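You operate a simulated robot arm through the tools that you are given. There is no shell and no other tool. Be economical: measure what you need, move in short steps, check, and stop when the job is done.

You are at the controls of a simulated robot arm. One attempt, no reset.

TASK
Put the round insert marked "59" from the top of the drawer case on the top of the cream cabinet. Then fetch the grey-ended billet from the upper shelf of the steel rack and set it on the top of the steel rack. Then put the dark block on the top of the drawer case away on the upper shelf of the steel rack. Then fetch the small ring and set it on the round plate. Then take the small block and put it on the low shelf of the warming stand. Then put the tall ring on the low shelf of the warming stand. Then close the silver drawer. Then take the green-ended billet from the top of the drawer case and put it on the grate. Then take the steel ring from the upper shelf of the steel rack and leave it on the ribbed chute. Then push the rack drawer shut. Then put the blue-ended billet on the top of the drawer case away on the ribbed chute. Then put the green ring gauge on the ribbed chute. Then press the refill button two times. Then put the clear cup on the ribbed chute. Do these in the order given. Set down upright: grey-ended billet, green-ended billet, blue-ended billet, clear cup.
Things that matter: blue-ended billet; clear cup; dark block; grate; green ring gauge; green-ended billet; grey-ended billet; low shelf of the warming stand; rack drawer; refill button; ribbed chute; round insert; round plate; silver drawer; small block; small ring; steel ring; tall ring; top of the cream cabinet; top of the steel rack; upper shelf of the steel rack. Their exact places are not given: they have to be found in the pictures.

It is judged by the outcome, as a careful person would: the job done as asked, and still so three seconds after it is handed in. It fails if anything else is knocked over, pushed out of place, dropped, spilled or broken.

THE ROBOT
A 7-joint arm with a three-finger gripper on a trunk, on a base that drives. Base frame: it is fixed to the floor where the robot stands at the start and does not move with it; the origin is under the middle of the robot, x ahead of it, y to its left, z up. Lengths are in m, angles in rad, forces in N, time in s.
Its first joint turns from -2.897 to 2.897 rad. Places, roughly: blue-ended billet (4x4x8 cm) [1.2, -0.1, 0.5]; clear cup (8x8x9 cm) [-1, -1.1, 0.8]; dark block (4x4x4 cm) [1.1, -0.1, 0.5]; grate [0.3, 1, 0.8]; green ring gauge [0.5, 1, 0.75]; green-ended billet (4x4x6 cm) [1.1, -0.2, 0.5]; grey-ended billet (4x4x6 cm) [1, -0.1, 1.2]; low shelf of the warming stand [-0.7, 2.1, 0.3]; rack drawer [0.8, -0.2, 0.3]; refill button [-1, 2.3, 0.9]; ribbed chute (68x13 cm) [-2.78, 0.4, 1]; round insert [1, 0, 0.5]; round plate (6x6x3 cm) [-0.6, 1.9, 0.8]; silver drawer [0.1, 0.7, 0.7]; small block (4x4x4 cm) [-0.8, 2.1, 0.8]; small ring (5x5x2 cm) [-0.8, 2.2, 0.8]; steel ring (6x6x3 cm) [1, -0.3, 1.2]; tall ring (6x6x5 cm) [-0.6, 2.3, 0.9]; top of the cream cabinet [-1.5, -1.1, 1]; top of the steel rack [0.8, 0.2, 1.6]; upper shelf of the steel rack [0.8, 0.2, 1.2]. Payload 2.69 kg.
Tool frame: the origin (TCP) lies between the finger pads and is the grasp point; the fingertips stand 0.029 m ahead of it; z points along the fingers, y is the line along which they close. The gripper opens to 0.12 m. The gripper's body begins 0.078 m behind the TCP.
Orientation is told as [roll, pitch, yaw] about the base's x, y, z axes, in that order, counted from this pose: with the fingers straight down and closing along the base's y, the tool's x points along the base's -x, its y along +y and its z along -z.

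THE INTERFACE
- The arm moves only by the tool apply_moves. Its argument "commands" is a list that holds one entry, the list of rows, each a list of 7 numbers: the shift along the tool's x, y, z in m, then the turn, a rotation vector about the tool's x, y, z in degrees, then the opening, from 0 (shut) to 1 (fully open). In form: [[[x, y, z, rx, ry, rz, gripper], ...]]. A call has 1 to 20 rows; each row shifts and turns the commanded pose from where the row before left it, along the tool's axes as they then stand. Each row takes 0.2 s and may step no farther than 0.05 m and 0.15 rad from the row before; otherwise, or with a gripper value out of range, the whole call is refused. Where a pose cannot be reached the arm comes as near as it can. A force on the tool above 40 N (or 10 N above the force at the start of the call, whichever is more), or a blocked arm, ends the call early, and 0.2 s more pass. The fingers move at their own pace and stop on an object; they squeeze with about 36 N. The grip force told is the motor's: it shows also when the fingers shut on nothing. Time passes only in rows, and 0.2 s behind the last, so rows that do not move let the fingers close. The reply holds the time, the measured pose of the TCP, the force on the tool along the base axes, the opening and the grip force, in the units named above and with some noise, with the torque about the TCP (base axes, N m) and any sound that the robot's microphone picked up, and new pictures: "show" is both (left out), scene, wrist or none.
- Cameras (640 x 400 px; columns grow to the right, rows downward): "scene" is now at [0.3576, 0.221, 1.2278]; the picture's right is [0.37, -0.93, 0.00], its down [-0.63, -0.25, -0.74] and it looks along [0.69, 0.27, -0.68] (base axes); focal length 214 px, centre (320, 200). "wrist" rides on the gripper at [0.063, 0, -0.104] in the tool frame; the picture's right is [0.00, 1.00, 0.00], its down [-0.83, 0.00, -0.56] and it looks along [-0.56, 0.00, 0.83] (tool axes); focal length 275 px, centre (320, 200).
- raise_lower(by): slides the trunk up (or, below 0, down) by that many m; the arm and the scene camera ride with it, the base frame stays. It gives what a move gives, with no picture.
- base_move(legs): drives the robot by 1 to 6 legs, each [ahead, left, turn to the left] in m, m and rad, along the robot's own axes; the way and the turn of a leg run together, so that a leg with both is an arc; at most 1.5 m and 3.142 rad a leg. The arm and the cameras ride along, it lands a little off, and it stops where it bumps. It gives what a move gives, and a new picture of the scene camera.
- head_to(pan, tilt): turns the head with the scene camera to pan (to the left, within 2.496 rad either way) and tilt (down, from -0.506 to 1.204), counted from straight ahead of the robot. It gives what a move gives, and a new picture of the scene camera.
- locate(camera, pixels): for up to 12 pixels [column, row] of the newest picture of that camera ("zoom" is the newest enlarged one), the place [x, y, z] in the base frame of the surface seen there, good to about 0.002 m. No time passes.
- zoom(camera, box): a new picture of the part [left, top, right, bottom] of that camera's present view, enlarged. No time passes.
- sign_off(): hands the job in; it is judged then, once.

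Go step by step. Measure first, check grasps and placings, and put right what went wrong. The budget is 385 turns and 360 pictures, counting those below and the enlarged ones. Unless the task says otherwise, let go and move clear before handing in, and close with one line.

The tools are called after "Request:" as a command line: name --argument value ..., lists and objects as JSON in quotes. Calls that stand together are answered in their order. apply_moves: Moves the arm, as the interface text tells. Its arguments: {"type":"object","properties":{"commands":{"type":"array"},"show":{"type":"string","enum":["both","scene","wrist","none"]}},"required":["commands"]} The other tools are called the same way: raise_lower (by) slides the trunk up or down; base_move (legs) drives the base; head_to (pan, tilt) turns the head that bears the scene camera; locate (camera, pixels) gives the place of the surface under pixels of a picture; zoom (camera, box) takes an enlarged picture of a part of a camera's view; sign_off () hands the job in.

At the start:

```text
time: 0.0
eef_pos: [0.4189, 0.0986, 1.1497]
ee_rot: [0.0, -0.001, 0.0]
ft_force: [0.1, -0.5, 0.1]
ft_torque: [-0.01, 0.0, 0.01]
grip_width: 0.1199
grip_force: 0.1
trunk travel left (down, up): [-0.225, 0.361]
robot x, y, heading: [-0.0007, 0.0, 0.001]
head pan, tilt: [0.375, 0.742]
```

scene: 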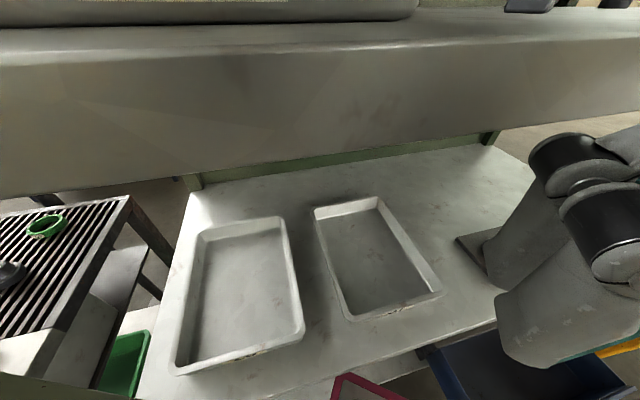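
wrist: 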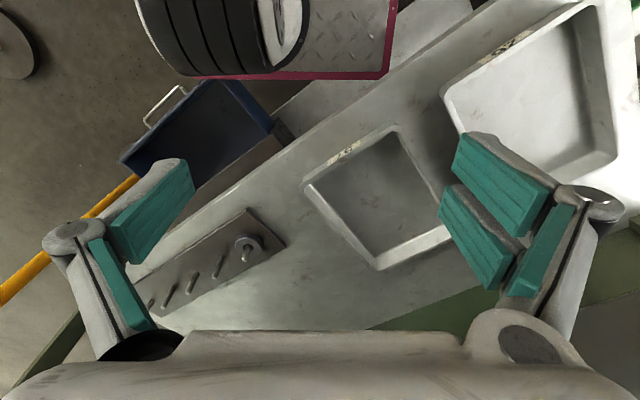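

The scene shows a steel surface with trays and the grate at left; I need to look around to find everything. I start by panning the head toward the rack and drawer case.

Request:
head_to --pan -0.1 --tilt 0.3

Request:
head_to --pan -0.3 --tilt 0.9

Request:
head_to --pan 1.3 --tilt 0.5

Request:
head_to --pan 2.2 --tilt 0.4

Request:
head_to --pan -2.2 --tilt 0.4

Request:
head_to --pan -1.2 --tilt 0.4

```text
time: 0.9
eef_pos: [0.4183, 0.0998, 1.1491]
ee_rot: [0.0, 0.001, 0.001]
ft_force: [0.4, -0.9, 0.0]
ft_torque: [-0.03, -0.02, -0.02]
grip_width: 0.12
grip_force: 0.1
trunk travel left (down, up): [-0.225, 0.361]
robot x, y, heading: [-0.0008, 0.0024, -0.002]
head pan, tilt: [-0.099, 0.3]
```

scene: 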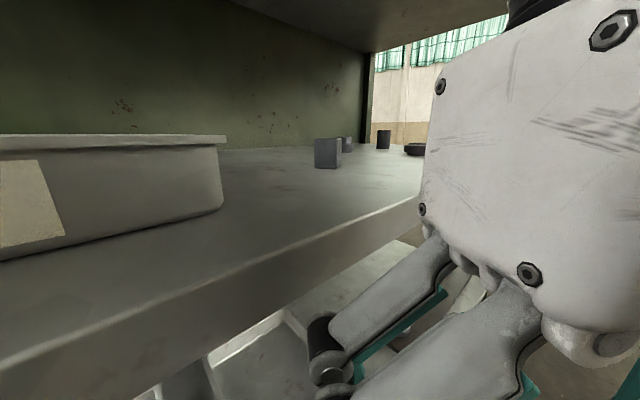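

```text
time: 1.9
eef_pos: [0.4192, 0.0987, 1.1493]
ee_rot: [0.001, -0.001, 0.002]
ft_force: [-0.1, -0.2, -0.5]
ft_torque: [-0.01, -0.04, 0.01]
grip_width: 0.12
grip_force: 0.0
trunk travel left (down, up): [-0.225, 0.361]
robot x, y, heading: [-0.0029, -0.0023, -0.006]
head pan, tilt: [-0.3, 0.901]
```

scene: 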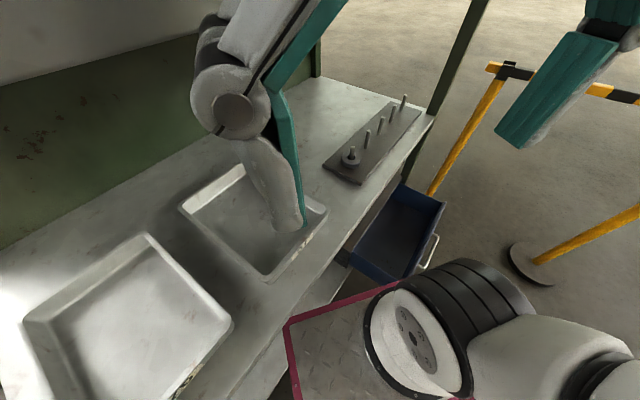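

```text
time: 3.6
eef_pos: [0.4188, 0.0996, 1.1501]
ee_rot: [0.0, 0.0, 0.0]
ft_force: [0.2, 0.7, 0.0]
ft_torque: [-0.04, -0.01, 0.03]
grip_width: 0.12
grip_force: 0.0
trunk travel left (down, up): [-0.225, 0.361]
robot x, y, heading: [-0.0017, 0.0003, -0.001]
head pan, tilt: [1.3, 0.499]
```

scene: 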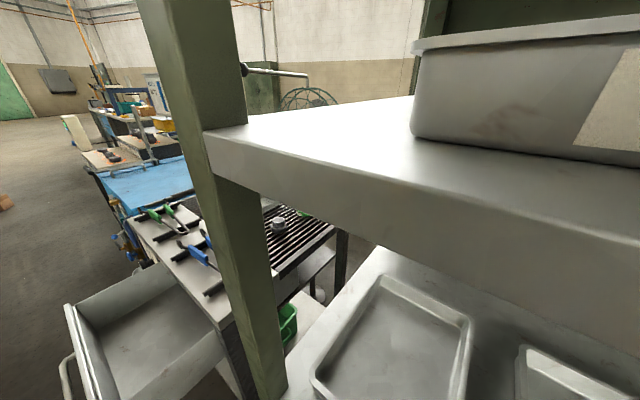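

```text
time: 4.8
eef_pos: [0.419, 0.1002, 1.1517]
ee_rot: [0.0, -0.001, 0.001]
ft_force: [-0.4, 0.8, 0.2]
ft_torque: [0.03, 0.0, 0.04]
grip_width: 0.1201
grip_force: 0.0
trunk travel left (down, up): [-0.225, 0.361]
robot x, y, heading: [-0.0056, 0.0019, 0.0]
head pan, tilt: [2.201, 0.4]
```

scene: 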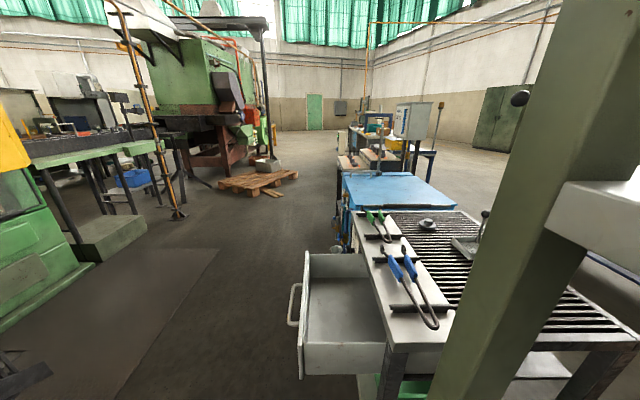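

```text
time: 8.3
eef_pos: [0.4193, 0.0972, 1.1503]
ee_rot: [0.002, -0.001, 0.003]
ft_force: [-23.3, -81.5, -1.7]
ft_torque: [10.46, -3.1, 5.5]
grip_width: 0.1202
grip_force: 0.0
trunk travel left (down, up): [-0.225, 0.361]
robot x, y, heading: [0.0014, 0.0001, -0.0]
head pan, tilt: [-2.201, 0.4]
```

scene: 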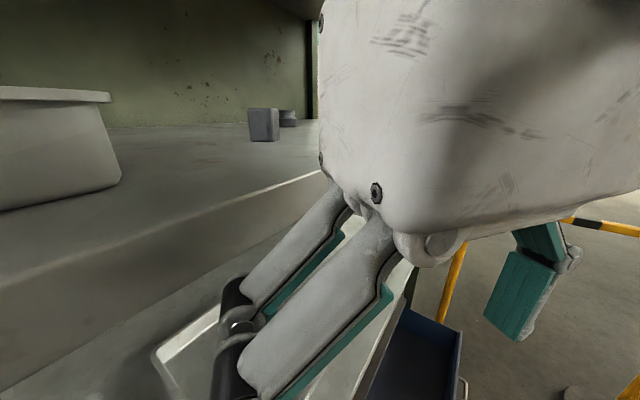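

```text
time: 9.6
eef_pos: [0.4183, 0.0976, 1.1511]
ee_rot: [0.001, 0.0, 0.003]
ft_force: [-19.3, -85.9, -3.3]
ft_torque: [10.98, -2.74, 5.76]
grip_width: 0.1202
grip_force: 0.0
trunk travel left (down, up): [-0.225, 0.361]
robot x, y, heading: [-0.0022, 0.0011, -0.004]
head pan, tilt: [-1.201, 0.4]
```

scene: 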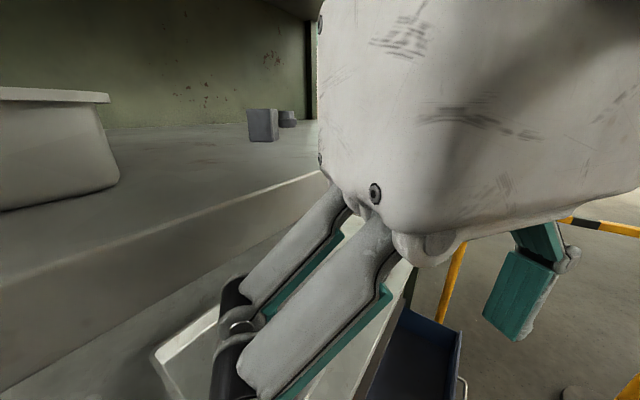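

The head is pressing on the gripper (force ~85 N), so the view is stuck. I turn it back left and back the robot away from the rack.

Request:
head_to --pan 0.4 --tilt 0.4

Request:
base_move --legs '[[-0.5, 0, 0]]'

```text
time: 11.3
eef_pos: [0.4186, 0.0996, 1.1496]
ee_rot: [0.001, 0.0, 0.0]
ft_force: [0.2, 0.3, 0.1]
ft_torque: [-0.02, 0.01, 0.0]
grip_width: 0.1203
grip_force: 0.0
trunk travel left (down, up): [-0.225, 0.361]
robot x, y, heading: [0.0006, -0.0015, 0.001]
head pan, tilt: [0.4, 0.4]
```

scene: 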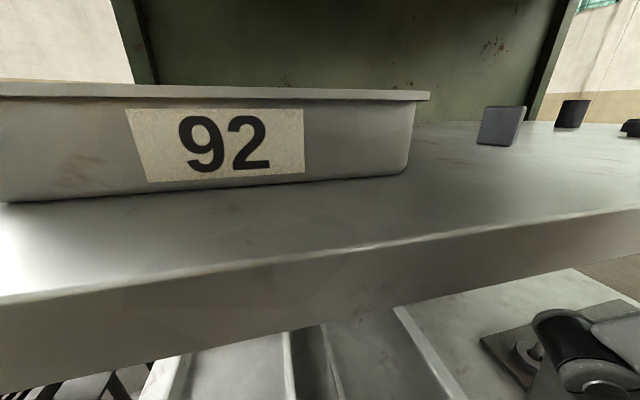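

```text
time: 13.7
eef_pos: [0.0258, 0.1051, 1.1513]
ee_rot: [0.003, -0.008, 0.006]
ft_force: [-0.9, -0.6, 0.3]
ft_torque: [0.02, -0.01, 0.0]
grip_width: 0.1201
grip_force: 0.0
trunk travel left (down, up): [-0.225, 0.361]
robot x, y, heading: [-0.3895, 0.0026, 0.008]
head pan, tilt: [0.4, 0.4]
stopped in leg 1: the robot was blocked; the commanded pose is now the measured one
```

scene: 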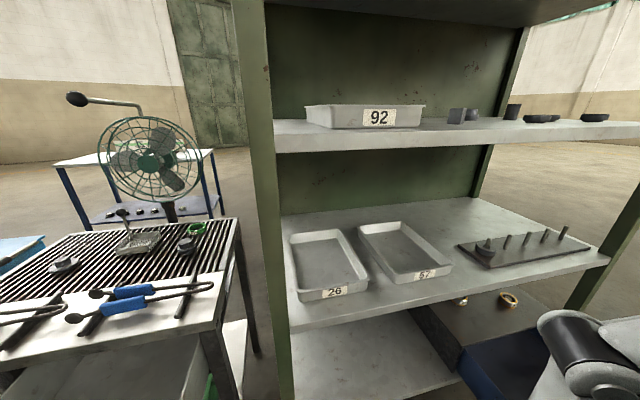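

Backing stopped at x=-0.39, so something is behind me. I look backwards over the left side (avoiding the arm).

Request:
head_to --pan 2.49 --tilt 0.7

Request:
head_to --pan 1.3 --tilt 0.3

Request:
head_to --pan 0.0 --tilt 0.6

```text
time: 15.7
eef_pos: [0.0257, 0.1057, 1.1513]
ee_rot: [0.003, -0.005, 0.006]
ft_force: [0.1, 0.3, 0.0]
ft_torque: [-0.03, 0.01, -0.01]
grip_width: 0.12
grip_force: 0.1
trunk travel left (down, up): [-0.225, 0.361]
robot x, y, heading: [-0.3927, 0.0028, 0.007]
head pan, tilt: [2.491, 0.7]
```

scene: 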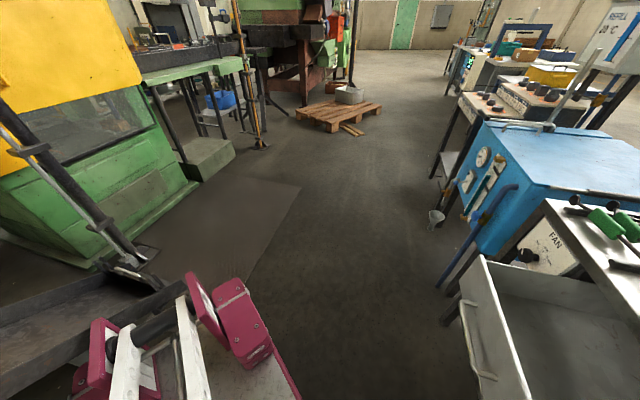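

```text
time: 17.1
eef_pos: [0.0256, 0.1037, 1.15]
ee_rot: [0.002, -0.009, 0.006]
ft_force: [0.2, -0.3, 0.1]
ft_torque: [0.01, 0.03, -0.02]
grip_width: 0.1201
grip_force: 0.1
trunk travel left (down, up): [-0.225, 0.361]
robot x, y, heading: [-0.3918, 0.0052, 0.008]
head pan, tilt: [1.3, 0.3]
```

scene: 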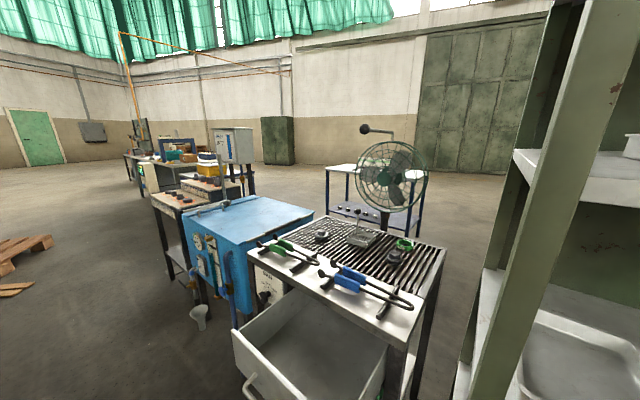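

```text
time: 18.5
eef_pos: [0.0264, 0.1041, 1.1501]
ee_rot: [0.001, -0.006, 0.005]
ft_force: [-0.3, -0.2, 0.5]
ft_torque: [0.01, 0.0, -0.02]
grip_width: 0.1199
grip_force: 0.1
trunk travel left (down, up): [-0.225, 0.361]
robot x, y, heading: [-0.391, 0.0026, 0.008]
head pan, tilt: [0.0, 0.6]
```

scene: 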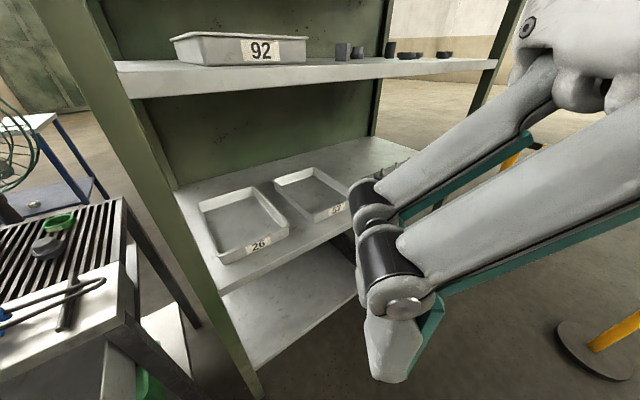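

I want distances for the nearby obstacles. I'll look back and locate points.

Request:
head_to --pan 2.49 --tilt 1.0

Request:
locate --camera "scene" --pixels '[[240, 220], [170, 330], [60, 250], [60, 100], [230, 350], [480, 250], [400, 150], [120, 20], [300, 390], [20, 350]]'

```text
time: 20.8
eef_pos: [0.0268, 0.1053, 1.1504]
ee_rot: [0.002, -0.007, 0.005]
ft_force: [-0.8, 0.0, 0.6]
ft_torque: [0.01, 0.01, -0.04]
grip_width: 0.1201
grip_force: 0.1
trunk travel left (down, up): [-0.225, 0.361]
robot x, y, heading: [-0.3888, 0.0054, 0.005]
head pan, tilt: [2.491, 1.0]
```

scene: 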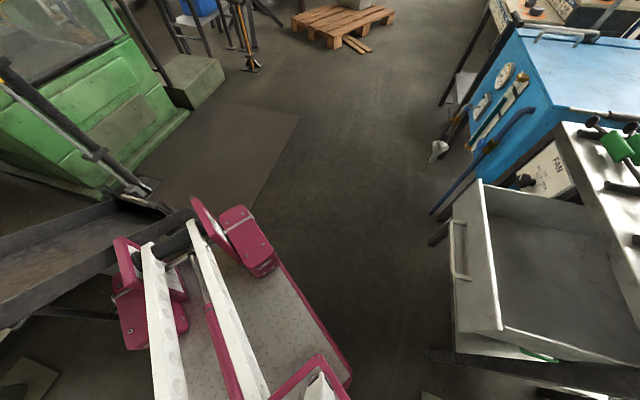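

```text
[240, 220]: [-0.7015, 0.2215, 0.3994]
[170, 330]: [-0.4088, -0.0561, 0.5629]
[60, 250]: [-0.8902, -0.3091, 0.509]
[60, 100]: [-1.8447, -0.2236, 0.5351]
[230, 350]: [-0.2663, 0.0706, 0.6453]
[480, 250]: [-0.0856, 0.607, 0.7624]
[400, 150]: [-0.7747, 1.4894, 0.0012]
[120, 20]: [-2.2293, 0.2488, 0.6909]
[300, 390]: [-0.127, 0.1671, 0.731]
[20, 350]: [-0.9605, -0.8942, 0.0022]
```

The magenta platform is my own base; a trough behind blocks it. I lift the hand above the head's sightline so that it can look around freely.

Request:
apply_moves --commands '[[[0, -0.05, 0, 0, 0, 0, 1], [0, -0.05, 0, 0, 0, 0, 1], [0, -0.05, 0, 0, 0, 0, 1], [0, -0.05, 0, 0, 0, 0, 1], [0, -0.05, 0, 0, 0, 0, 1], [0, -0.05, 0, 0, 0, 0, 1], [0, -0.05, 0, 0, 0, 0, 1], [0, 0, -0.05, 0, 0, 0, 1], [0, 0, -0.05, 0, 0, 0, 1], [0, 0, -0.05, 0, 0, 0, 1], [0, 0, -0.05, 0, 0, 0, 1]]]' --show "none"

Request:
head_to --pan 0.0 --tilt 0.5

```text
time: 23.2
eef_pos: [0.0347, -0.2424, 1.2724]
ee_rot: [-0.02, -0.001, 0.011]
ft_force: [-5.4, -0.3, -0.2]
ft_torque: [0.1, -0.52, 0.03]
grip_width: 0.12
grip_force: 0.0
out of reach, approached as far as the arm can: row 10, 11
trunk travel left (down, up): [-0.225, 0.361]
robot x, y, heading: [-0.3908, 0.0017, 0.005]
head pan, tilt: [2.491, 1.0]
```

```text
time: 25.4
eef_pos: [0.0388, -0.2431, 1.2721]
ee_rot: [-0.019, 0.001, 0.024]
ft_force: [0.1, 0.4, 0.5]
ft_torque: [0.02, 0.01, -0.01]
grip_width: 0.1201
grip_force: 0.1
trunk travel left (down, up): [-0.225, 0.361]
robot x, y, heading: [-0.3906, 0.0025, 0.005]
head pan, tilt: [0.0, 0.499]
```

scene: 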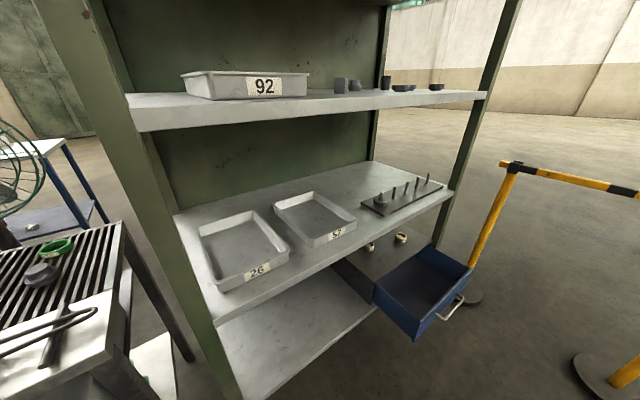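

Clear view now: the drawer case with blue drawer sits under the tray shelf. I'll measure shelf edges and zoom on the case and the upper shelf.

Request:
locate --camera "scene" --pixels '[[215, 322], [452, 190], [150, 125], [486, 95], [372, 248], [401, 236], [405, 330], [468, 275], [180, 210], [370, 162], [378, 275], [175, 10]]'

Request:
zoom --camera "scene" --box '[330, 170, 490, 270]'

Request:
zoom --camera "scene" --box '[320, 40, 500, 152]'

```text
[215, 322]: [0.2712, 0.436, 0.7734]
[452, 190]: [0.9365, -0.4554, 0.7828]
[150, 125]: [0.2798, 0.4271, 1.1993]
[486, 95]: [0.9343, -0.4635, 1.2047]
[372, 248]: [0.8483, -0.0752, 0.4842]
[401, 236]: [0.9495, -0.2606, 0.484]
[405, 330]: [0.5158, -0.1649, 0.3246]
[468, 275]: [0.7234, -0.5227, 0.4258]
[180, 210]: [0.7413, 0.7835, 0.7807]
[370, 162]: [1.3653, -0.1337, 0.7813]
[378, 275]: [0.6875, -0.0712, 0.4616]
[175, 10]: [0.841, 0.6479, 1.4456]
```

```text
4.00 times, centred on (410, 220) of scene
```

zoom: 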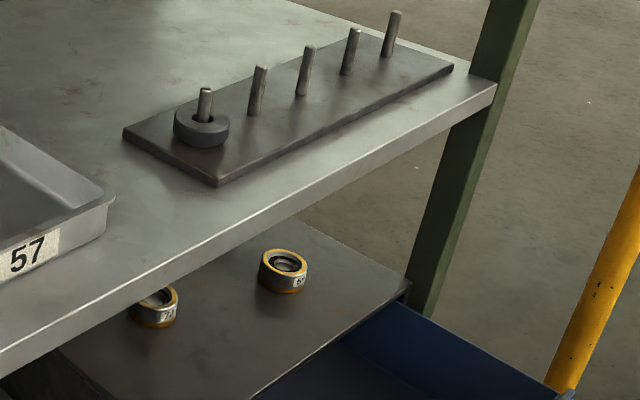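

```text
3.56 times, centred on (410, 96) of scene
```

zoom: 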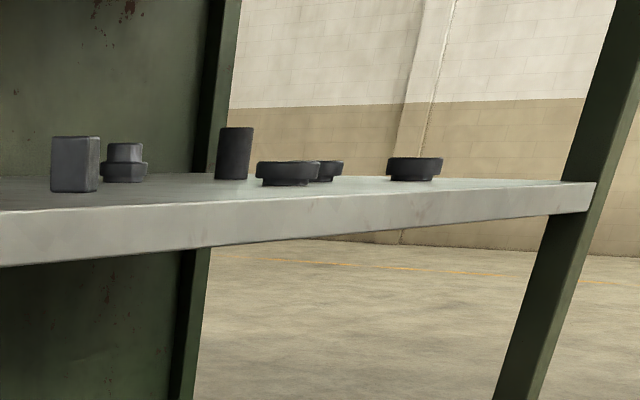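

The rack faces at about 0.64 rad heading. I lower the trunk to see inside the gap over the drawer case.

Request:
raise_lower --by -0.22

Request:
head_to --pan -0.1 --tilt 0.4

Request:
zoom --camera "scene" --box '[290, 160, 450, 260]'

```text
time: 27.8
eef_pos: [0.0494, -0.2444, 1.0515]
ee_rot: [-0.019, -0.001, 0.004]
ft_force: [0.2, -0.4, -0.2]
ft_torque: [0.03, -0.03, 0.0]
grip_width: 0.1202
grip_force: 0.1
trunk travel left (down, up): [-0.005, 0.581]
robot x, y, heading: [-0.3917, 0.0044, 0.005]
head pan, tilt: [0.0, 0.499]
```

```text
time: 28.4
eef_pos: [0.0498, -0.2445, 1.0517]
ee_rot: [-0.017, 0.001, 0.005]
ft_force: [-0.1, 0.0, -0.5]
ft_torque: [-0.01, 0.0, -0.01]
grip_width: 0.12
grip_force: 0.1
trunk travel left (down, up): [-0.005, 0.581]
robot x, y, heading: [-0.3922, 0.0019, 0.005]
head pan, tilt: [-0.099, 0.4]
```

scene: 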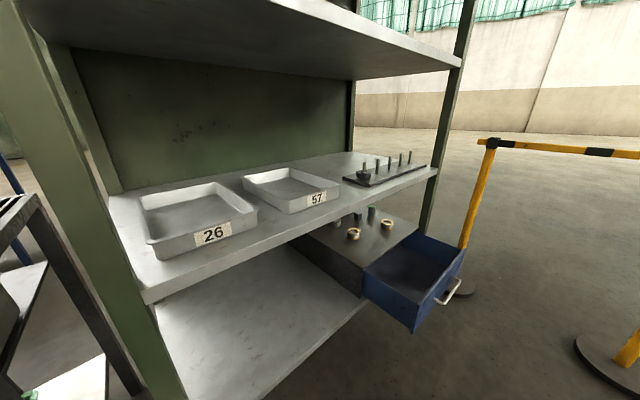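

```text
4.00 times, centred on (370, 210) of scene
```

zoom: 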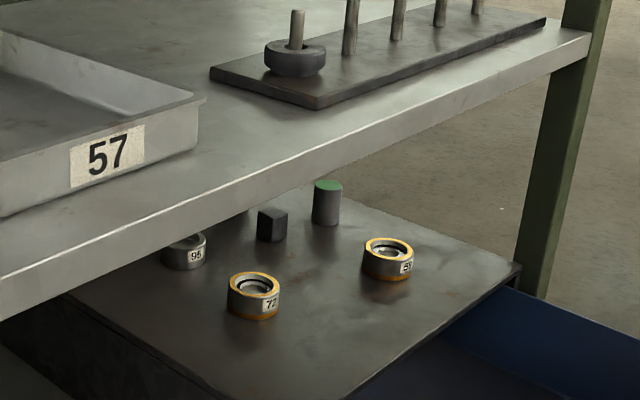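

I see inserts 95, 72 and one at right (maybe 59), dark block and the green-ended billet. I zoom in on them.

Request:
zoom --camera "scene" --box '[325, 200, 405, 250]'

Request:
locate --camera "scene" --pixels '[[387, 219], [387, 229], [353, 231], [358, 213], [372, 210], [336, 222], [300, 240], [357, 295], [420, 230], [365, 300], [413, 331], [464, 252]]'

```text
8.00 times, centred on (365, 225) of scene
```

zoom: 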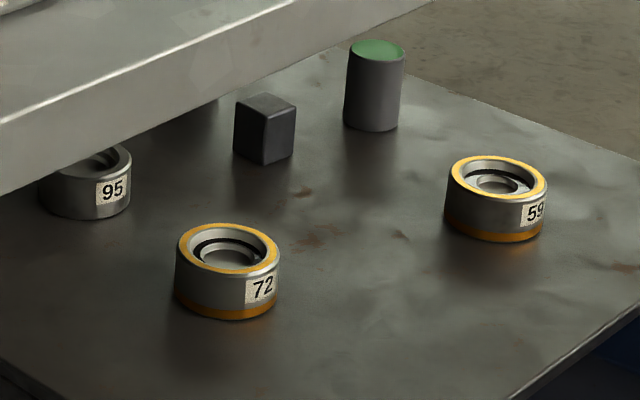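

```text
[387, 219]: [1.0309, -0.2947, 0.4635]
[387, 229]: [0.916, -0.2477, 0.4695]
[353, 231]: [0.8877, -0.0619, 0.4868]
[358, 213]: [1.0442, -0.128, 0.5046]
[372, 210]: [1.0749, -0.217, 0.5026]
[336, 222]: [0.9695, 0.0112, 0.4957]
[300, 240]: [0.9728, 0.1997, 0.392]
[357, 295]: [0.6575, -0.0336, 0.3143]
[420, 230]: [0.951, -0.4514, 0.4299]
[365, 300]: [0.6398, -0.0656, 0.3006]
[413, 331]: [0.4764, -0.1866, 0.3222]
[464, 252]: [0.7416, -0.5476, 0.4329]
```

The right insert reads "59". I locate details on this enlarged picture.

Request:
locate --camera "zoom" --pixels '[[497, 185], [455, 180], [543, 180], [497, 230], [230, 262], [265, 110], [265, 145], [376, 48], [376, 110], [85, 155], [390, 360], [640, 330]]'

```text
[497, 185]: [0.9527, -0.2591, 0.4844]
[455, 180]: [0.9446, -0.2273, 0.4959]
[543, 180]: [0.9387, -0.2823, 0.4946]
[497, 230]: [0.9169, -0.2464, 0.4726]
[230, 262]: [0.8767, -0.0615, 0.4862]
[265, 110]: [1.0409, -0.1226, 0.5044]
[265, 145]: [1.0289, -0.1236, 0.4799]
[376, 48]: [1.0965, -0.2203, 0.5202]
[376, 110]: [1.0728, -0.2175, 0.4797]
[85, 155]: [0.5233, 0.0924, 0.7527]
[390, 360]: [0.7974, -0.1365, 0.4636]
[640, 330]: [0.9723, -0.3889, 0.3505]
```

Drawer case top is z≈0.463, shelf above ≈0.74. I want my own base footprint to know how near I can get; look down.

Request:
head_to --pan -0.3 --tilt 1.2

Request:
head_to --pan -1.5 --tilt 0.6

```text
time: 29.6
eef_pos: [0.0511, -0.2432, 1.0515]
ee_rot: [-0.017, 0.0, 0.003]
ft_force: [-0.5, 0.0, 0.4]
ft_torque: [0.02, 0.0, 0.01]
grip_width: 0.1198
grip_force: 0.0
trunk travel left (down, up): [-0.005, 0.581]
robot x, y, heading: [-0.3924, 0.0054, 0.005]
head pan, tilt: [-0.3, 1.201]
```

scene: 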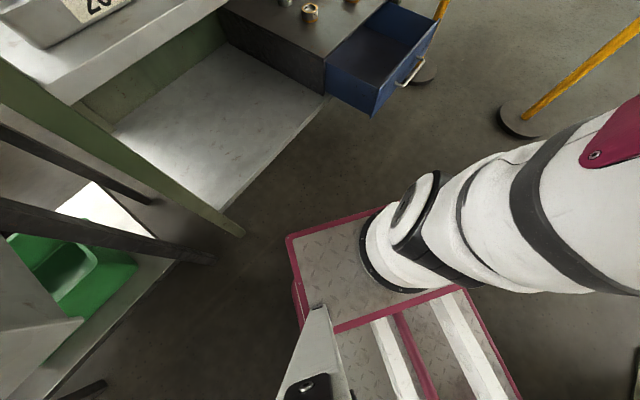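

```text
time: 31.0
eef_pos: [0.0502, -0.2444, 1.052]
ee_rot: [-0.017, 0.001, 0.004]
ft_force: [0.1, 0.8, -0.6]
ft_torque: [-0.02, 0.01, 0.02]
grip_width: 0.1202
grip_force: 0.0
trunk travel left (down, up): [-0.005, 0.581]
robot x, y, heading: [-0.3904, 0.0057, 0.004]
head pan, tilt: [-1.499, 0.6]
```

scene: 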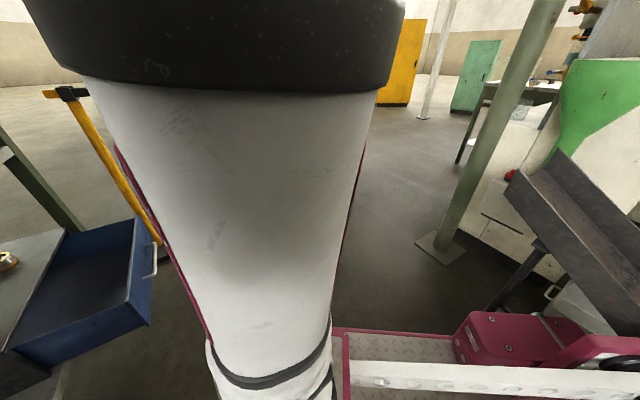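

Useful. I go back to the down view and measure the platform corners.

Request:
head_to --pan -0.3 --tilt 1.2

Request:
locate --camera "scene" --pixels '[[290, 238], [375, 210], [335, 330], [245, 232], [370, 110], [418, 65], [330, 95], [325, 65], [515, 390], [340, 250], [310, 350], [212, 260]]'

```text
time: 32.4
eef_pos: [0.0508, -0.2447, 1.0514]
ee_rot: [-0.018, 0.0, 0.004]
ft_force: [-0.5, 1.1, 0.0]
ft_torque: [-0.01, -0.01, -0.01]
grip_width: 0.12
grip_force: 0.0
trunk travel left (down, up): [-0.005, 0.581]
robot x, y, heading: [-0.3912, 0.0014, 0.005]
head pan, tilt: [-0.3, 1.201]
```

scene: 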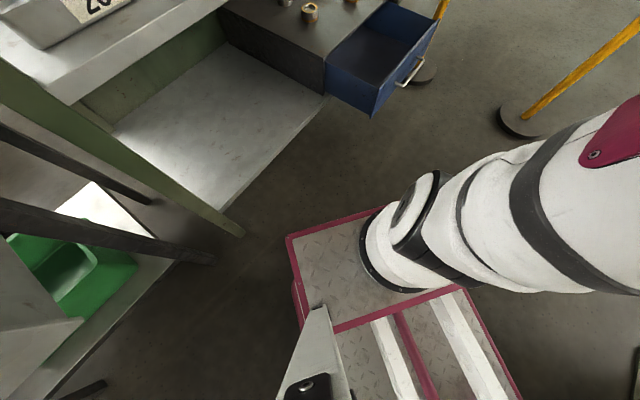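

```text
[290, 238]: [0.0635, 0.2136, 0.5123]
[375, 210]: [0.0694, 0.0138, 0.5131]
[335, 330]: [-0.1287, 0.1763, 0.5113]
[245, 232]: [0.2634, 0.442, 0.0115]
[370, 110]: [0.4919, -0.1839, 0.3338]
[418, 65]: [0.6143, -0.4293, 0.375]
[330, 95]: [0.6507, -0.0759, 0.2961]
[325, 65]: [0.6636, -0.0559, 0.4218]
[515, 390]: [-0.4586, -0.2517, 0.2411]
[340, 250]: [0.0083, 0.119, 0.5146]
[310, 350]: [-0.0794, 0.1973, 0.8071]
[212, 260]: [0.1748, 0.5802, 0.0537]
```

My fork deck (front at +0.457 m, ±0.21 wide) rides with the trunk at z≈0.51. Now I map the right/back side, where the cream cabinet stands.

Request:
head_to --pan -2.3 --tilt 0.35

Request:
locate --camera "scene" --pixels '[[100, 100], [100, 200], [200, 200], [300, 200], [400, 200], [500, 200], [600, 200], [200, 300], [300, 300], [400, 300], [500, 300], [600, 300]]'

```text
time: 34.3
eef_pos: [0.0499, -0.2447, 1.0523]
ee_rot: [-0.017, 0.001, 0.003]
ft_force: [0.0, -0.1, 0.1]
ft_torque: [0.0, -0.02, 0.02]
grip_width: 0.1201
grip_force: 0.1
trunk travel left (down, up): [-0.005, 0.581]
robot x, y, heading: [-0.3893, 0.0024, 0.006]
head pan, tilt: [-2.3, 0.351]
```

scene: 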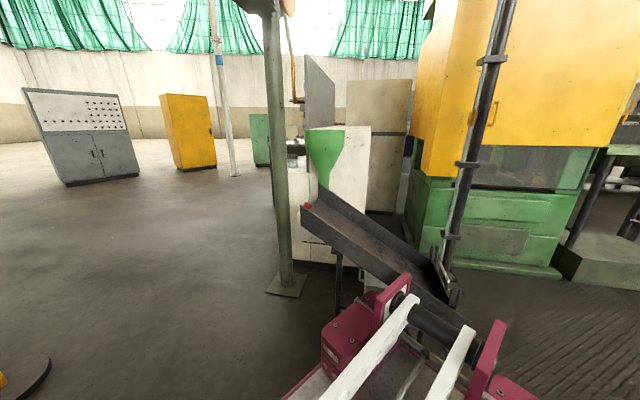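

```text
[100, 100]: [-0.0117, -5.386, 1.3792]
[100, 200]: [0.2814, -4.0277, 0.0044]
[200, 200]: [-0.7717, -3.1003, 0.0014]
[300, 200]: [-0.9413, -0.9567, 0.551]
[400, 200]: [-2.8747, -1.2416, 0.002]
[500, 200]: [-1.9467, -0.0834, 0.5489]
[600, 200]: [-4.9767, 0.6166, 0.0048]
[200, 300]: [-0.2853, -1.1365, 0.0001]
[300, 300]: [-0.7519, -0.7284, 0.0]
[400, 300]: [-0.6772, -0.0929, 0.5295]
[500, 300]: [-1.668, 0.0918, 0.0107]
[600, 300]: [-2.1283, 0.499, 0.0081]
```

I zoom on the cream machine to see its top.

Request:
zoom --camera "scene" --box '[250, 40, 490, 190]'

Request:
locate --camera "scene" --pixels '[[350, 127], [370, 130], [305, 130], [312, 70], [350, 90], [405, 85], [305, 208], [460, 330], [450, 270], [285, 285], [345, 250], [365, 190]]'

```text
2.67 times, centred on (370, 115) of scene
```

zoom: 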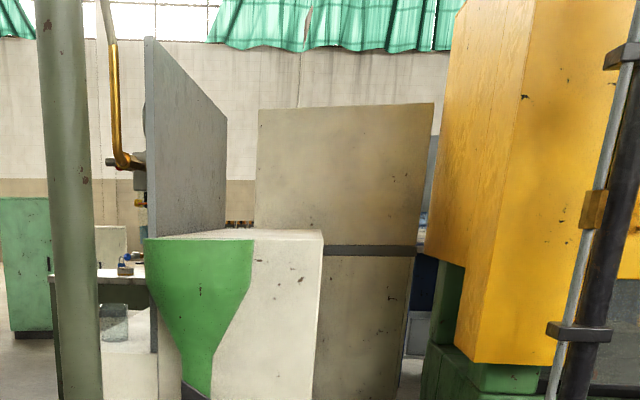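

```text
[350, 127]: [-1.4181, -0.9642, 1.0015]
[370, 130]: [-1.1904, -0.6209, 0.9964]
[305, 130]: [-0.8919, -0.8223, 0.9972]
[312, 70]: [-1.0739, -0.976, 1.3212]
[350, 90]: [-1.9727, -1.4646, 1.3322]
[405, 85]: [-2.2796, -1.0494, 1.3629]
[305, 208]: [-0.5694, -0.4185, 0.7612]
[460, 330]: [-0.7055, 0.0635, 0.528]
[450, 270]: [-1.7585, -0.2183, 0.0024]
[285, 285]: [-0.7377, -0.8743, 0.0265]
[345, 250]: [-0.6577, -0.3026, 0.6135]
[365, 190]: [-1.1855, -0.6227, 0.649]
```

Cream top z≈1.0 with near edge around (-0.89,-0.82)…(-1.19,-0.62). Now locate the barrier bases before driving to the drawer case.

Request:
head_to --pan -0.5 --tilt 0.6

Request:
locate --camera "scene" --pixels '[[438, 239], [240, 190], [205, 215], [125, 105], [160, 150]]'

```text
time: 36.1
eef_pos: [0.0503, -0.2437, 1.0517]
ee_rot: [-0.017, 0.0, 0.004]
ft_force: [-0.8, -0.7, 0.1]
ft_torque: [0.01, 0.0, 0.02]
grip_width: 0.1202
grip_force: 0.0
trunk travel left (down, up): [-0.005, 0.581]
robot x, y, heading: [-0.3923, 0.0047, 0.008]
head pan, tilt: [-0.499, 0.6]
```

scene: 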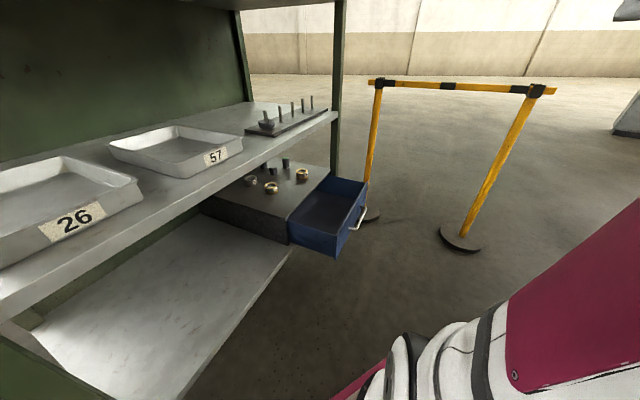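

```text
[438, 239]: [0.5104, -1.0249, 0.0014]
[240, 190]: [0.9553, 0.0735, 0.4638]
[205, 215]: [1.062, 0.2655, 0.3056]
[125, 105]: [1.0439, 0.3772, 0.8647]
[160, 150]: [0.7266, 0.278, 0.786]
```

Barrier base ≈(0.5,-1.1); there's room. I drive forward, then right, then turn to face the case.

Request:
base_move --legs '[[0.2, 0, 0], [0.16, -0.55, 0], [0, 0, 0.35]]'

```text
time: 41.6
eef_pos: [0.4688, -0.623, 1.0524]
ee_rot: [-0.017, 0.001, 0.347]
ft_force: [0.0, 0.1, 0.0]
ft_torque: [0.01, -0.01, 0.0]
grip_width: 0.12
grip_force: 0.1
trunk travel left (down, up): [-0.005, 0.581]
robot x, y, heading: [-0.0281, -0.5441, 0.356]
head pan, tilt: [-0.499, 0.6]
```

scene: 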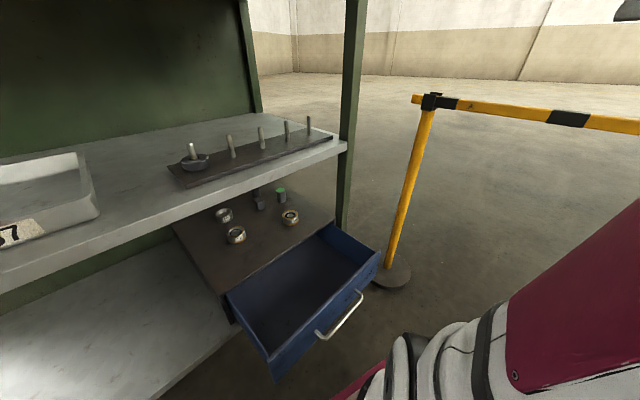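

I'm at the right place. I now flip the gripper half a turn about its axis (so the wrist camera will be above when it points forward), moving it out in front too.

Request:
apply_moves --commands '[[[0, 0, 0, 0, 0, 8.5, 1], [0, 0, 0, 0, 0, 8.5, 1], [0, 0, 0, 0, 0, 8.5, 1], [0, 0, 0, 0, 0, 8.5, 1], [0, 0, 0, 0, 0, 8.5, 1], [0, 0, 0, 0, 0, 8.5, 1], [0, 0, 0, 0, 0, 8.5, 1], [0, 0, 0, 0, 0, 8.5, 1], [0, 0, 0, 0, 0, 8.5, 1], [0, 0, 0, 0, 0, 8.5, 1], [0, 0, 0, 0, 0, 8.5, 1], [0, 0, 0, 0, 0, 8.5, 1], [0, 0, 0, 0, 0, 8.5, 1], [0, 0, 0, 0, 0, 8.5, 1], [0, 0, 0, 0, 0, 8.5, 1], [0, 0, 0, 0, 0, 8.5, 1], [0, 0, 0, 0, 0, 8.5, 1], [0, 0, 0, 0, 0, 8.5, 1], [0, 0, 0, 0, 0, 8.5, 1], [0, 0, 0, 0, 0, 8.5, 1]]]' --show "wrist"

```text
time: 45.8
eef_pos: [0.4691, -0.6247, 1.0523]
ee_rot: [0.017, -0.004, -2.622]
ft_force: [-0.2, -0.8, -0.6]
ft_torque: [-0.03, -0.01, 0.0]
grip_width: 0.1198
grip_force: 0.0
trunk travel left (down, up): [-0.005, 0.581]
robot x, y, heading: [-0.0311, -0.5388, 0.351]
head pan, tilt: [-0.499, 0.6]
```

wrist: 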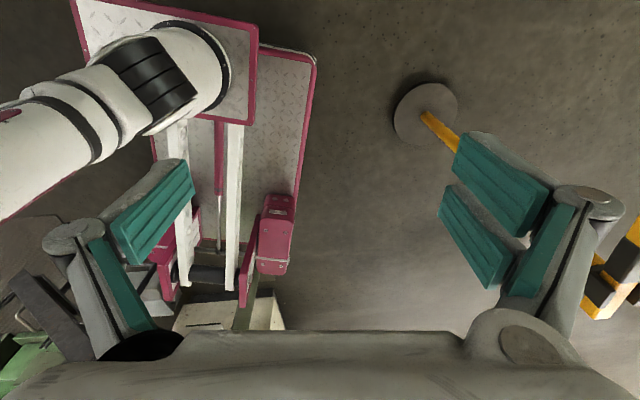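

Flip worked. I now yaw by 15° and tilt forward by 50°.

Request:
apply_moves --commands '[[[0, 0, 0, 0, 0, 7.4, 1], [0, 0, 0, 0, 0, 7.4, 1], [0, 0, 0, 0, 8.33, 0, 1], [0, 0, 0, 0, 8.33, 0, 1], [0, 0, 0, 0, 8.33, 0, 1], [0, 0, 0, 0, 8.33, 0, 1], [0, 0, 0, 0, 8.33, 0, 1], [0, 0, 0, 0, 8.35, 0, 1], [0, 0, 0, 0, 0, 0, 1]]]' --show "wrist"

```text
time: 48.0
eef_pos: [0.4979, -0.6433, 1.0246]
ee_rot: [-0.085, 0.8, -2.944]
ft_force: [0.2, 0.8, -1.2]
ft_torque: [0.01, 0.0, 0.01]
grip_width: 0.12
grip_force: 0.1
trunk travel left (down, up): [-0.005, 0.581]
robot x, y, heading: [-0.031, -0.5427, 0.349]
head pan, tilt: [-0.499, 0.6]
stopped in row 9: the arm was blocked; the commanded pose is now the measured one
```

wrist: 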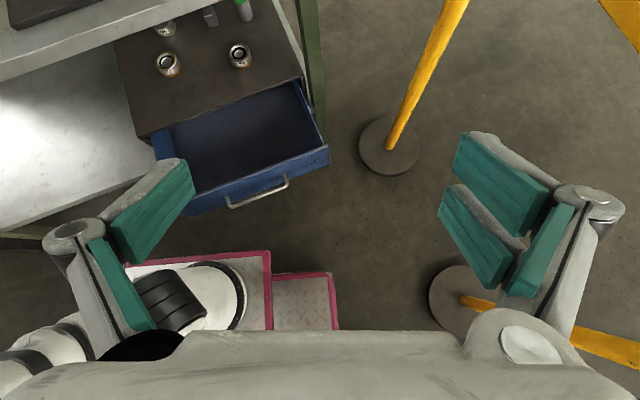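

The arm met a limit in that close pose, at about 44° down; acceptable. I move forward and out toward the case where it has freedom.

Request:
apply_moves --commands '[[[-0.006, -0.0242, 0.0372, 0, 0, 0, 1], [-0.006, -0.0242, 0.0372, 0, 0, 0, 1], [-0.006, -0.0242, 0.0372, 0, 0, 0, 1], [-0.006, -0.0242, 0.0372, 0, 0, 0, 1], [-0.006, -0.0242, 0.0372, 0, 0, 0, 1], [-0.006, -0.0242, 0.0372, 0, 0, 0, 1], [-0.006, -0.0242, 0.0372, 0, 0, 0, 1], [-0.006, -0.0242, 0.0372, 0, 0, 0, 1], [-0.006, -0.0242, 0.0372, 0, 0, 0, 1], [-0.006, -0.0242, 0.0372, 0, 0, 0, 1]]]' --show "both"

```text
time: 48.7
eef_pos: [0.5611, -0.6044, 0.9125]
ee_rot: [-0.243, 0.668, -3.053]
ft_force: [0.5, 0.6, -0.3]
ft_torque: [-0.02, 0.02, 0.02]
grip_width: 0.1199
grip_force: 0.0
trunk travel left (down, up): [-0.005, 0.581]
robot x, y, heading: [-0.0285, -0.5417, 0.343]
head pan, tilt: [-0.499, 0.6]
stopped in row 3: the arm was blocked; the commanded pose is now the measured one
```

scene: 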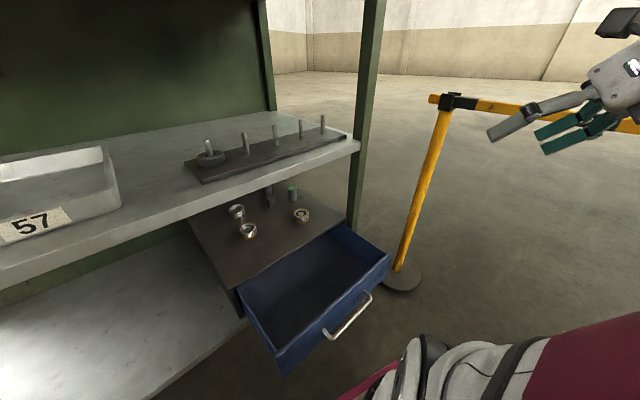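
wrist: 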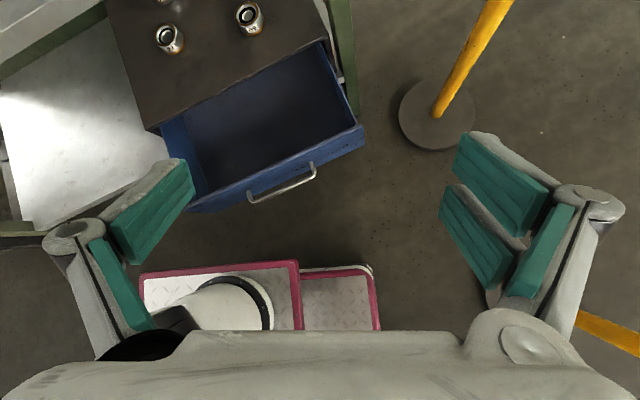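

The orientation drifts near a joint limit as I'm too near the arm's root. Let me find the arm's axis from the wrist picture, to plan better.

Request:
locate --camera "wrist" --pixels '[[262, 290], [225, 300], [300, 262], [372, 270], [295, 325], [150, 270]]'

```text
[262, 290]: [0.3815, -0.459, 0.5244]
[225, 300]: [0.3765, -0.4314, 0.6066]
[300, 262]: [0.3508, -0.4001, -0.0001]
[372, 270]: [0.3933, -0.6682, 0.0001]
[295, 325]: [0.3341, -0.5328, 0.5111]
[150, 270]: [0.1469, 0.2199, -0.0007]
```

Arm axis is ≈0.36 m ahead of the robot centre, so I'm too close for a tilted hand. I check the barrier before stepping the base back and right.

Request:
locate --camera "scene" --pixels '[[402, 285], [452, 103], [600, 125], [440, 97]]'

Request:
locate --camera "wrist" --pixels '[[435, 115], [620, 335]]'

```text
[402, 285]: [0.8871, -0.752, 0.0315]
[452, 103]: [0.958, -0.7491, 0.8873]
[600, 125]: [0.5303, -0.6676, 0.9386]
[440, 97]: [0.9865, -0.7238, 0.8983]
```

```text
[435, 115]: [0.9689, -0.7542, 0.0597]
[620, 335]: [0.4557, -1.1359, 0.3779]
```

Barrier runs (0.96,-0.75)–(0.5,-1.12), leaving ≈0.2 m. I step the base back/right and turn slightly.

Request:
base_move --legs '[[-0.13, -0.26, 0.157]]'

```text
time: 50.7
eef_pos: [0.5556, -0.7965, 0.9133]
ee_rot: [-0.242, 0.668, -2.893]
ft_force: [1.0, -0.9, -0.5]
ft_torque: [-0.02, 0.02, 0.0]
grip_width: 0.1199
grip_force: 0.0
trunk travel left (down, up): [-0.005, 0.581]
robot x, y, heading: [-0.0417, -0.8317, 0.514]
head pan, tilt: [-0.499, 0.6]
```

scene: 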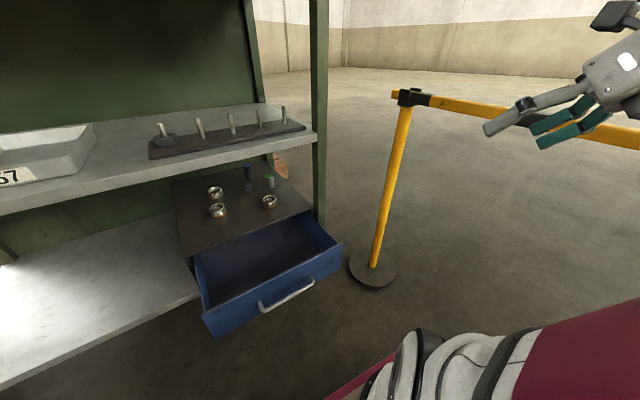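

I move the hand to a pre-grasp standoff in front of the case while straightening it.

Request:
apply_moves --commands '[[[0.0063, -0.0263, 0.0346, 0, 0, 0, 1], [0.0063, -0.0263, 0.0346, 0, 0, 0, 1], [0.0063, -0.0263, 0.0346, 0, 0, 0, 1], [0.0063, -0.0263, 0.0346, 0, 0, 0, 1], [0.0063, -0.0263, 0.0346, 0, 0, 0, 1], [0.0063, -0.0263, 0.0346, 0, 0, 0, 1], [0.0063, -0.0263, 0.0346, 0, 0, 0, 1], [0.0063, -0.0263, 0.0346, 0, 0, 0, 1], [0.0063, -0.0263, 0.0346, 0, 0, 0, 1], [0.0063, -0.0263, 0.0346, 0, 0, 0, 1], [0, 0, 0, -0.45, 2.5, -3.4, 1], [0, 0, 0, -0.45, 2.5, -3.4, 1], [0, 0, 0, -0.45, 2.5, -3.4, 1], [0, 0, 0, -0.45, 2.5, -3.4, 1]]]' --show "both"

```text
time: 51.6
eef_pos: [0.6207, -0.6664, 0.8039]
ee_rot: [-0.326, 0.545, -2.951]
ft_force: [0.7, -0.5, 0.4]
ft_torque: [0.02, 0.03, -0.01]
grip_width: 0.12
grip_force: 0.0
trunk travel left (down, up): [-0.005, 0.581]
robot x, y, heading: [-0.0441, -0.8288, 0.512]
head pan, tilt: [-0.499, 0.6]
stopped in row 4: the arm was blocked; the commanded pose is now the measured one
```

scene: 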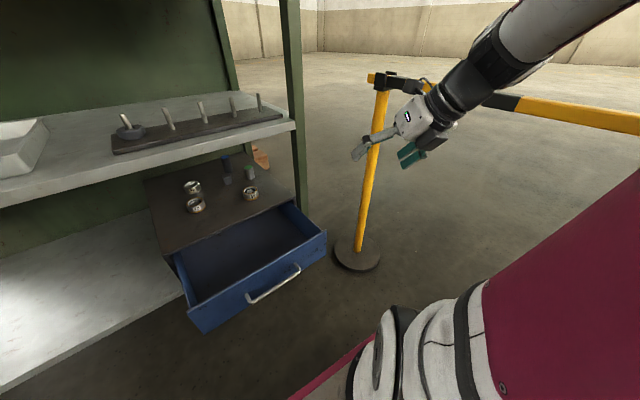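
wrist: 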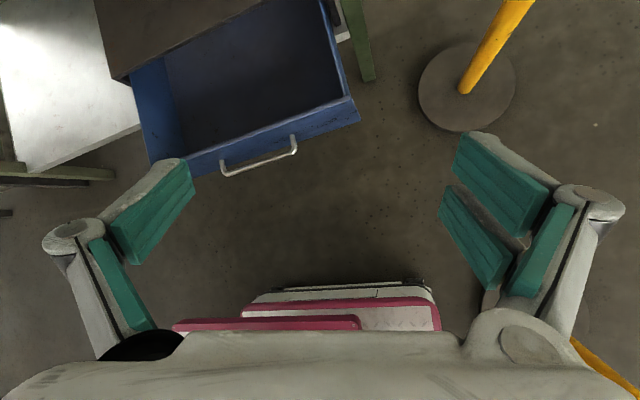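

The limit is the wrist bend when reaching low from close in front. The items lie only 0.1–0.2 m from the rack's open right side, so I'll work from there. First I lift and straighten the hand for driving.

Request:
apply_moves --commands '[[[0.0207, -0.011, -0.0324, 0, 0, 0, 1], [0.0207, -0.011, -0.0324, 0, 0, 0, 1], [0.0207, -0.011, -0.0324, 0, 0, 0, 1], [0.0207, -0.011, -0.0324, 0, 0, 0, 1], [0.0207, -0.011, -0.0324, 0, 0, 0, 1], [0, 0, 0, -2.6, -6.6, -2.5, 1], [0, 0, 0, -2.6, -6.6, -2.5, 1], [0, 0, 0, -2.6, -6.6, -2.5, 1], [0, 0, 0, -2.6, -6.6, -2.5, 1], [0, 0, 0, -2.6, -6.6, -2.5, 1]]]' --show "none"

Request:
head_to --pan -0.9 --tilt 0.3

```text
time: 53.9
eef_pos: [0.6184, -0.6642, 1.0069]
ee_rot: [0.004, 0.01, -2.632]
ft_force: [0.5, 0.4, 0.2]
ft_torque: [-0.02, -0.01, -0.02]
grip_width: 0.1201
grip_force: 0.0
trunk travel left (down, up): [-0.005, 0.581]
robot x, y, heading: [-0.0399, -0.8259, 0.509]
head pan, tilt: [-0.499, 0.6]
```

```text
time: 54.7
eef_pos: [0.619, -0.663, 1.0054]
ee_rot: [0.002, 0.013, -2.632]
ft_force: [-0.7, -1.5, -0.8]
ft_torque: [0.03, 0.02, -0.02]
grip_width: 0.1203
grip_force: 0.0
trunk travel left (down, up): [-0.005, 0.581]
robot x, y, heading: [-0.042, -0.8306, 0.511]
head pan, tilt: [-0.901, 0.3]
```

scene: 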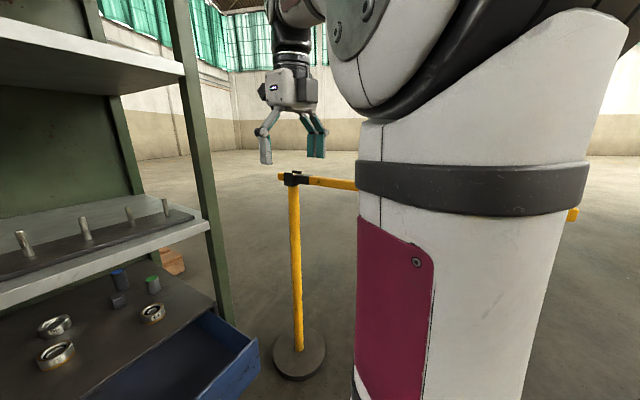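

The rack's right side is open. I locate the wooden thing behind, and the case edges.

Request:
locate --camera "scene" --pixels '[[172, 262], [183, 240], [118, 270], [118, 305], [118, 283], [153, 278], [153, 305], [215, 295], [125, 250], [205, 225], [57, 325], [572, 213]]'

Request:
zoom --camera "scene" --box '[20, 210, 276, 370]'

```text
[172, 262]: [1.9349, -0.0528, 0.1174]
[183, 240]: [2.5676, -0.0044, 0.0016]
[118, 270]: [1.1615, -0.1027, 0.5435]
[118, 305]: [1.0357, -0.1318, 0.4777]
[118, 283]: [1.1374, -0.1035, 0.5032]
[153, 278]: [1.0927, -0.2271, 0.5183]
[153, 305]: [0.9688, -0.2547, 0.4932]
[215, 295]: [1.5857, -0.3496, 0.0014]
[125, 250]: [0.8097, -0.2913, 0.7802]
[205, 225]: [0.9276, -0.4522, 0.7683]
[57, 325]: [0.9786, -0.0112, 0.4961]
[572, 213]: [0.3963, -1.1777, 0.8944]
```

```text
2.50 times, centred on (148, 290) of scene
```

zoom: 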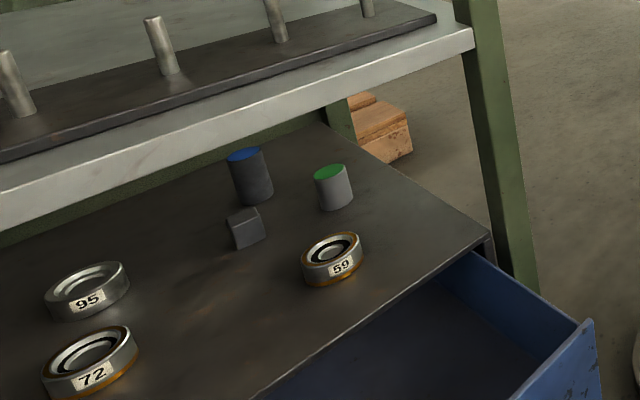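

The side approach is clear. I retract the hand a bit, then drive around the barrier's end to the rack's right side.

Request:
apply_moves --commands '[[[-0.045, 0, 0, 0, 0, 0, 1], [-0.045, 0, 0, 0, 0, 0, 1], [-0.045, 0, 0, 0, 0, 0, 1]]]' --show "none"

Request:
base_move --legs '[[0, 0, -0.51], [-0.16, -0.07, 0], [0, -0.8, 0], [1.5, 0, 0]]'

```text
time: 55.7
eef_pos: [0.5238, -0.7339, 0.9831]
ee_rot: [-0.046, -0.049, -2.628]
ft_force: [0.2, -0.6, -1.0]
ft_torque: [0.03, 0.04, 0.01]
grip_width: 0.12
grip_force: 0.1
trunk travel left (down, up): [-0.005, 0.581]
robot x, y, heading: [-0.0408, -0.8299, 0.51]
head pan, tilt: [-0.901, 0.3]
stopped in row 3: the arm was blocked; the commanded pose is now the measured one
```

```text
time: 69.5
eef_pos: [1.8278, -1.9051, 0.9829]
ee_rot: [-0.043, -0.049, 3.132]
ft_force: [0.4, 0.9, 0.4]
ft_torque: [0.02, -0.05, -0.03]
grip_width: 0.1201
grip_force: 0.1
trunk travel left (down, up): [-0.005, 0.581]
robot x, y, heading: [1.2947, -1.7035, -0.01]
head pan, tilt: [-0.901, 0.3]
```

scene: 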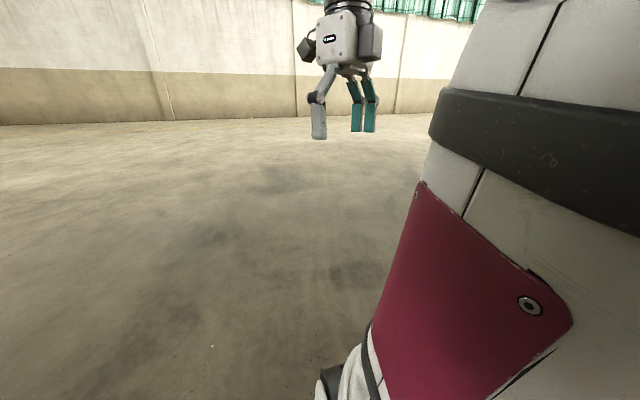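

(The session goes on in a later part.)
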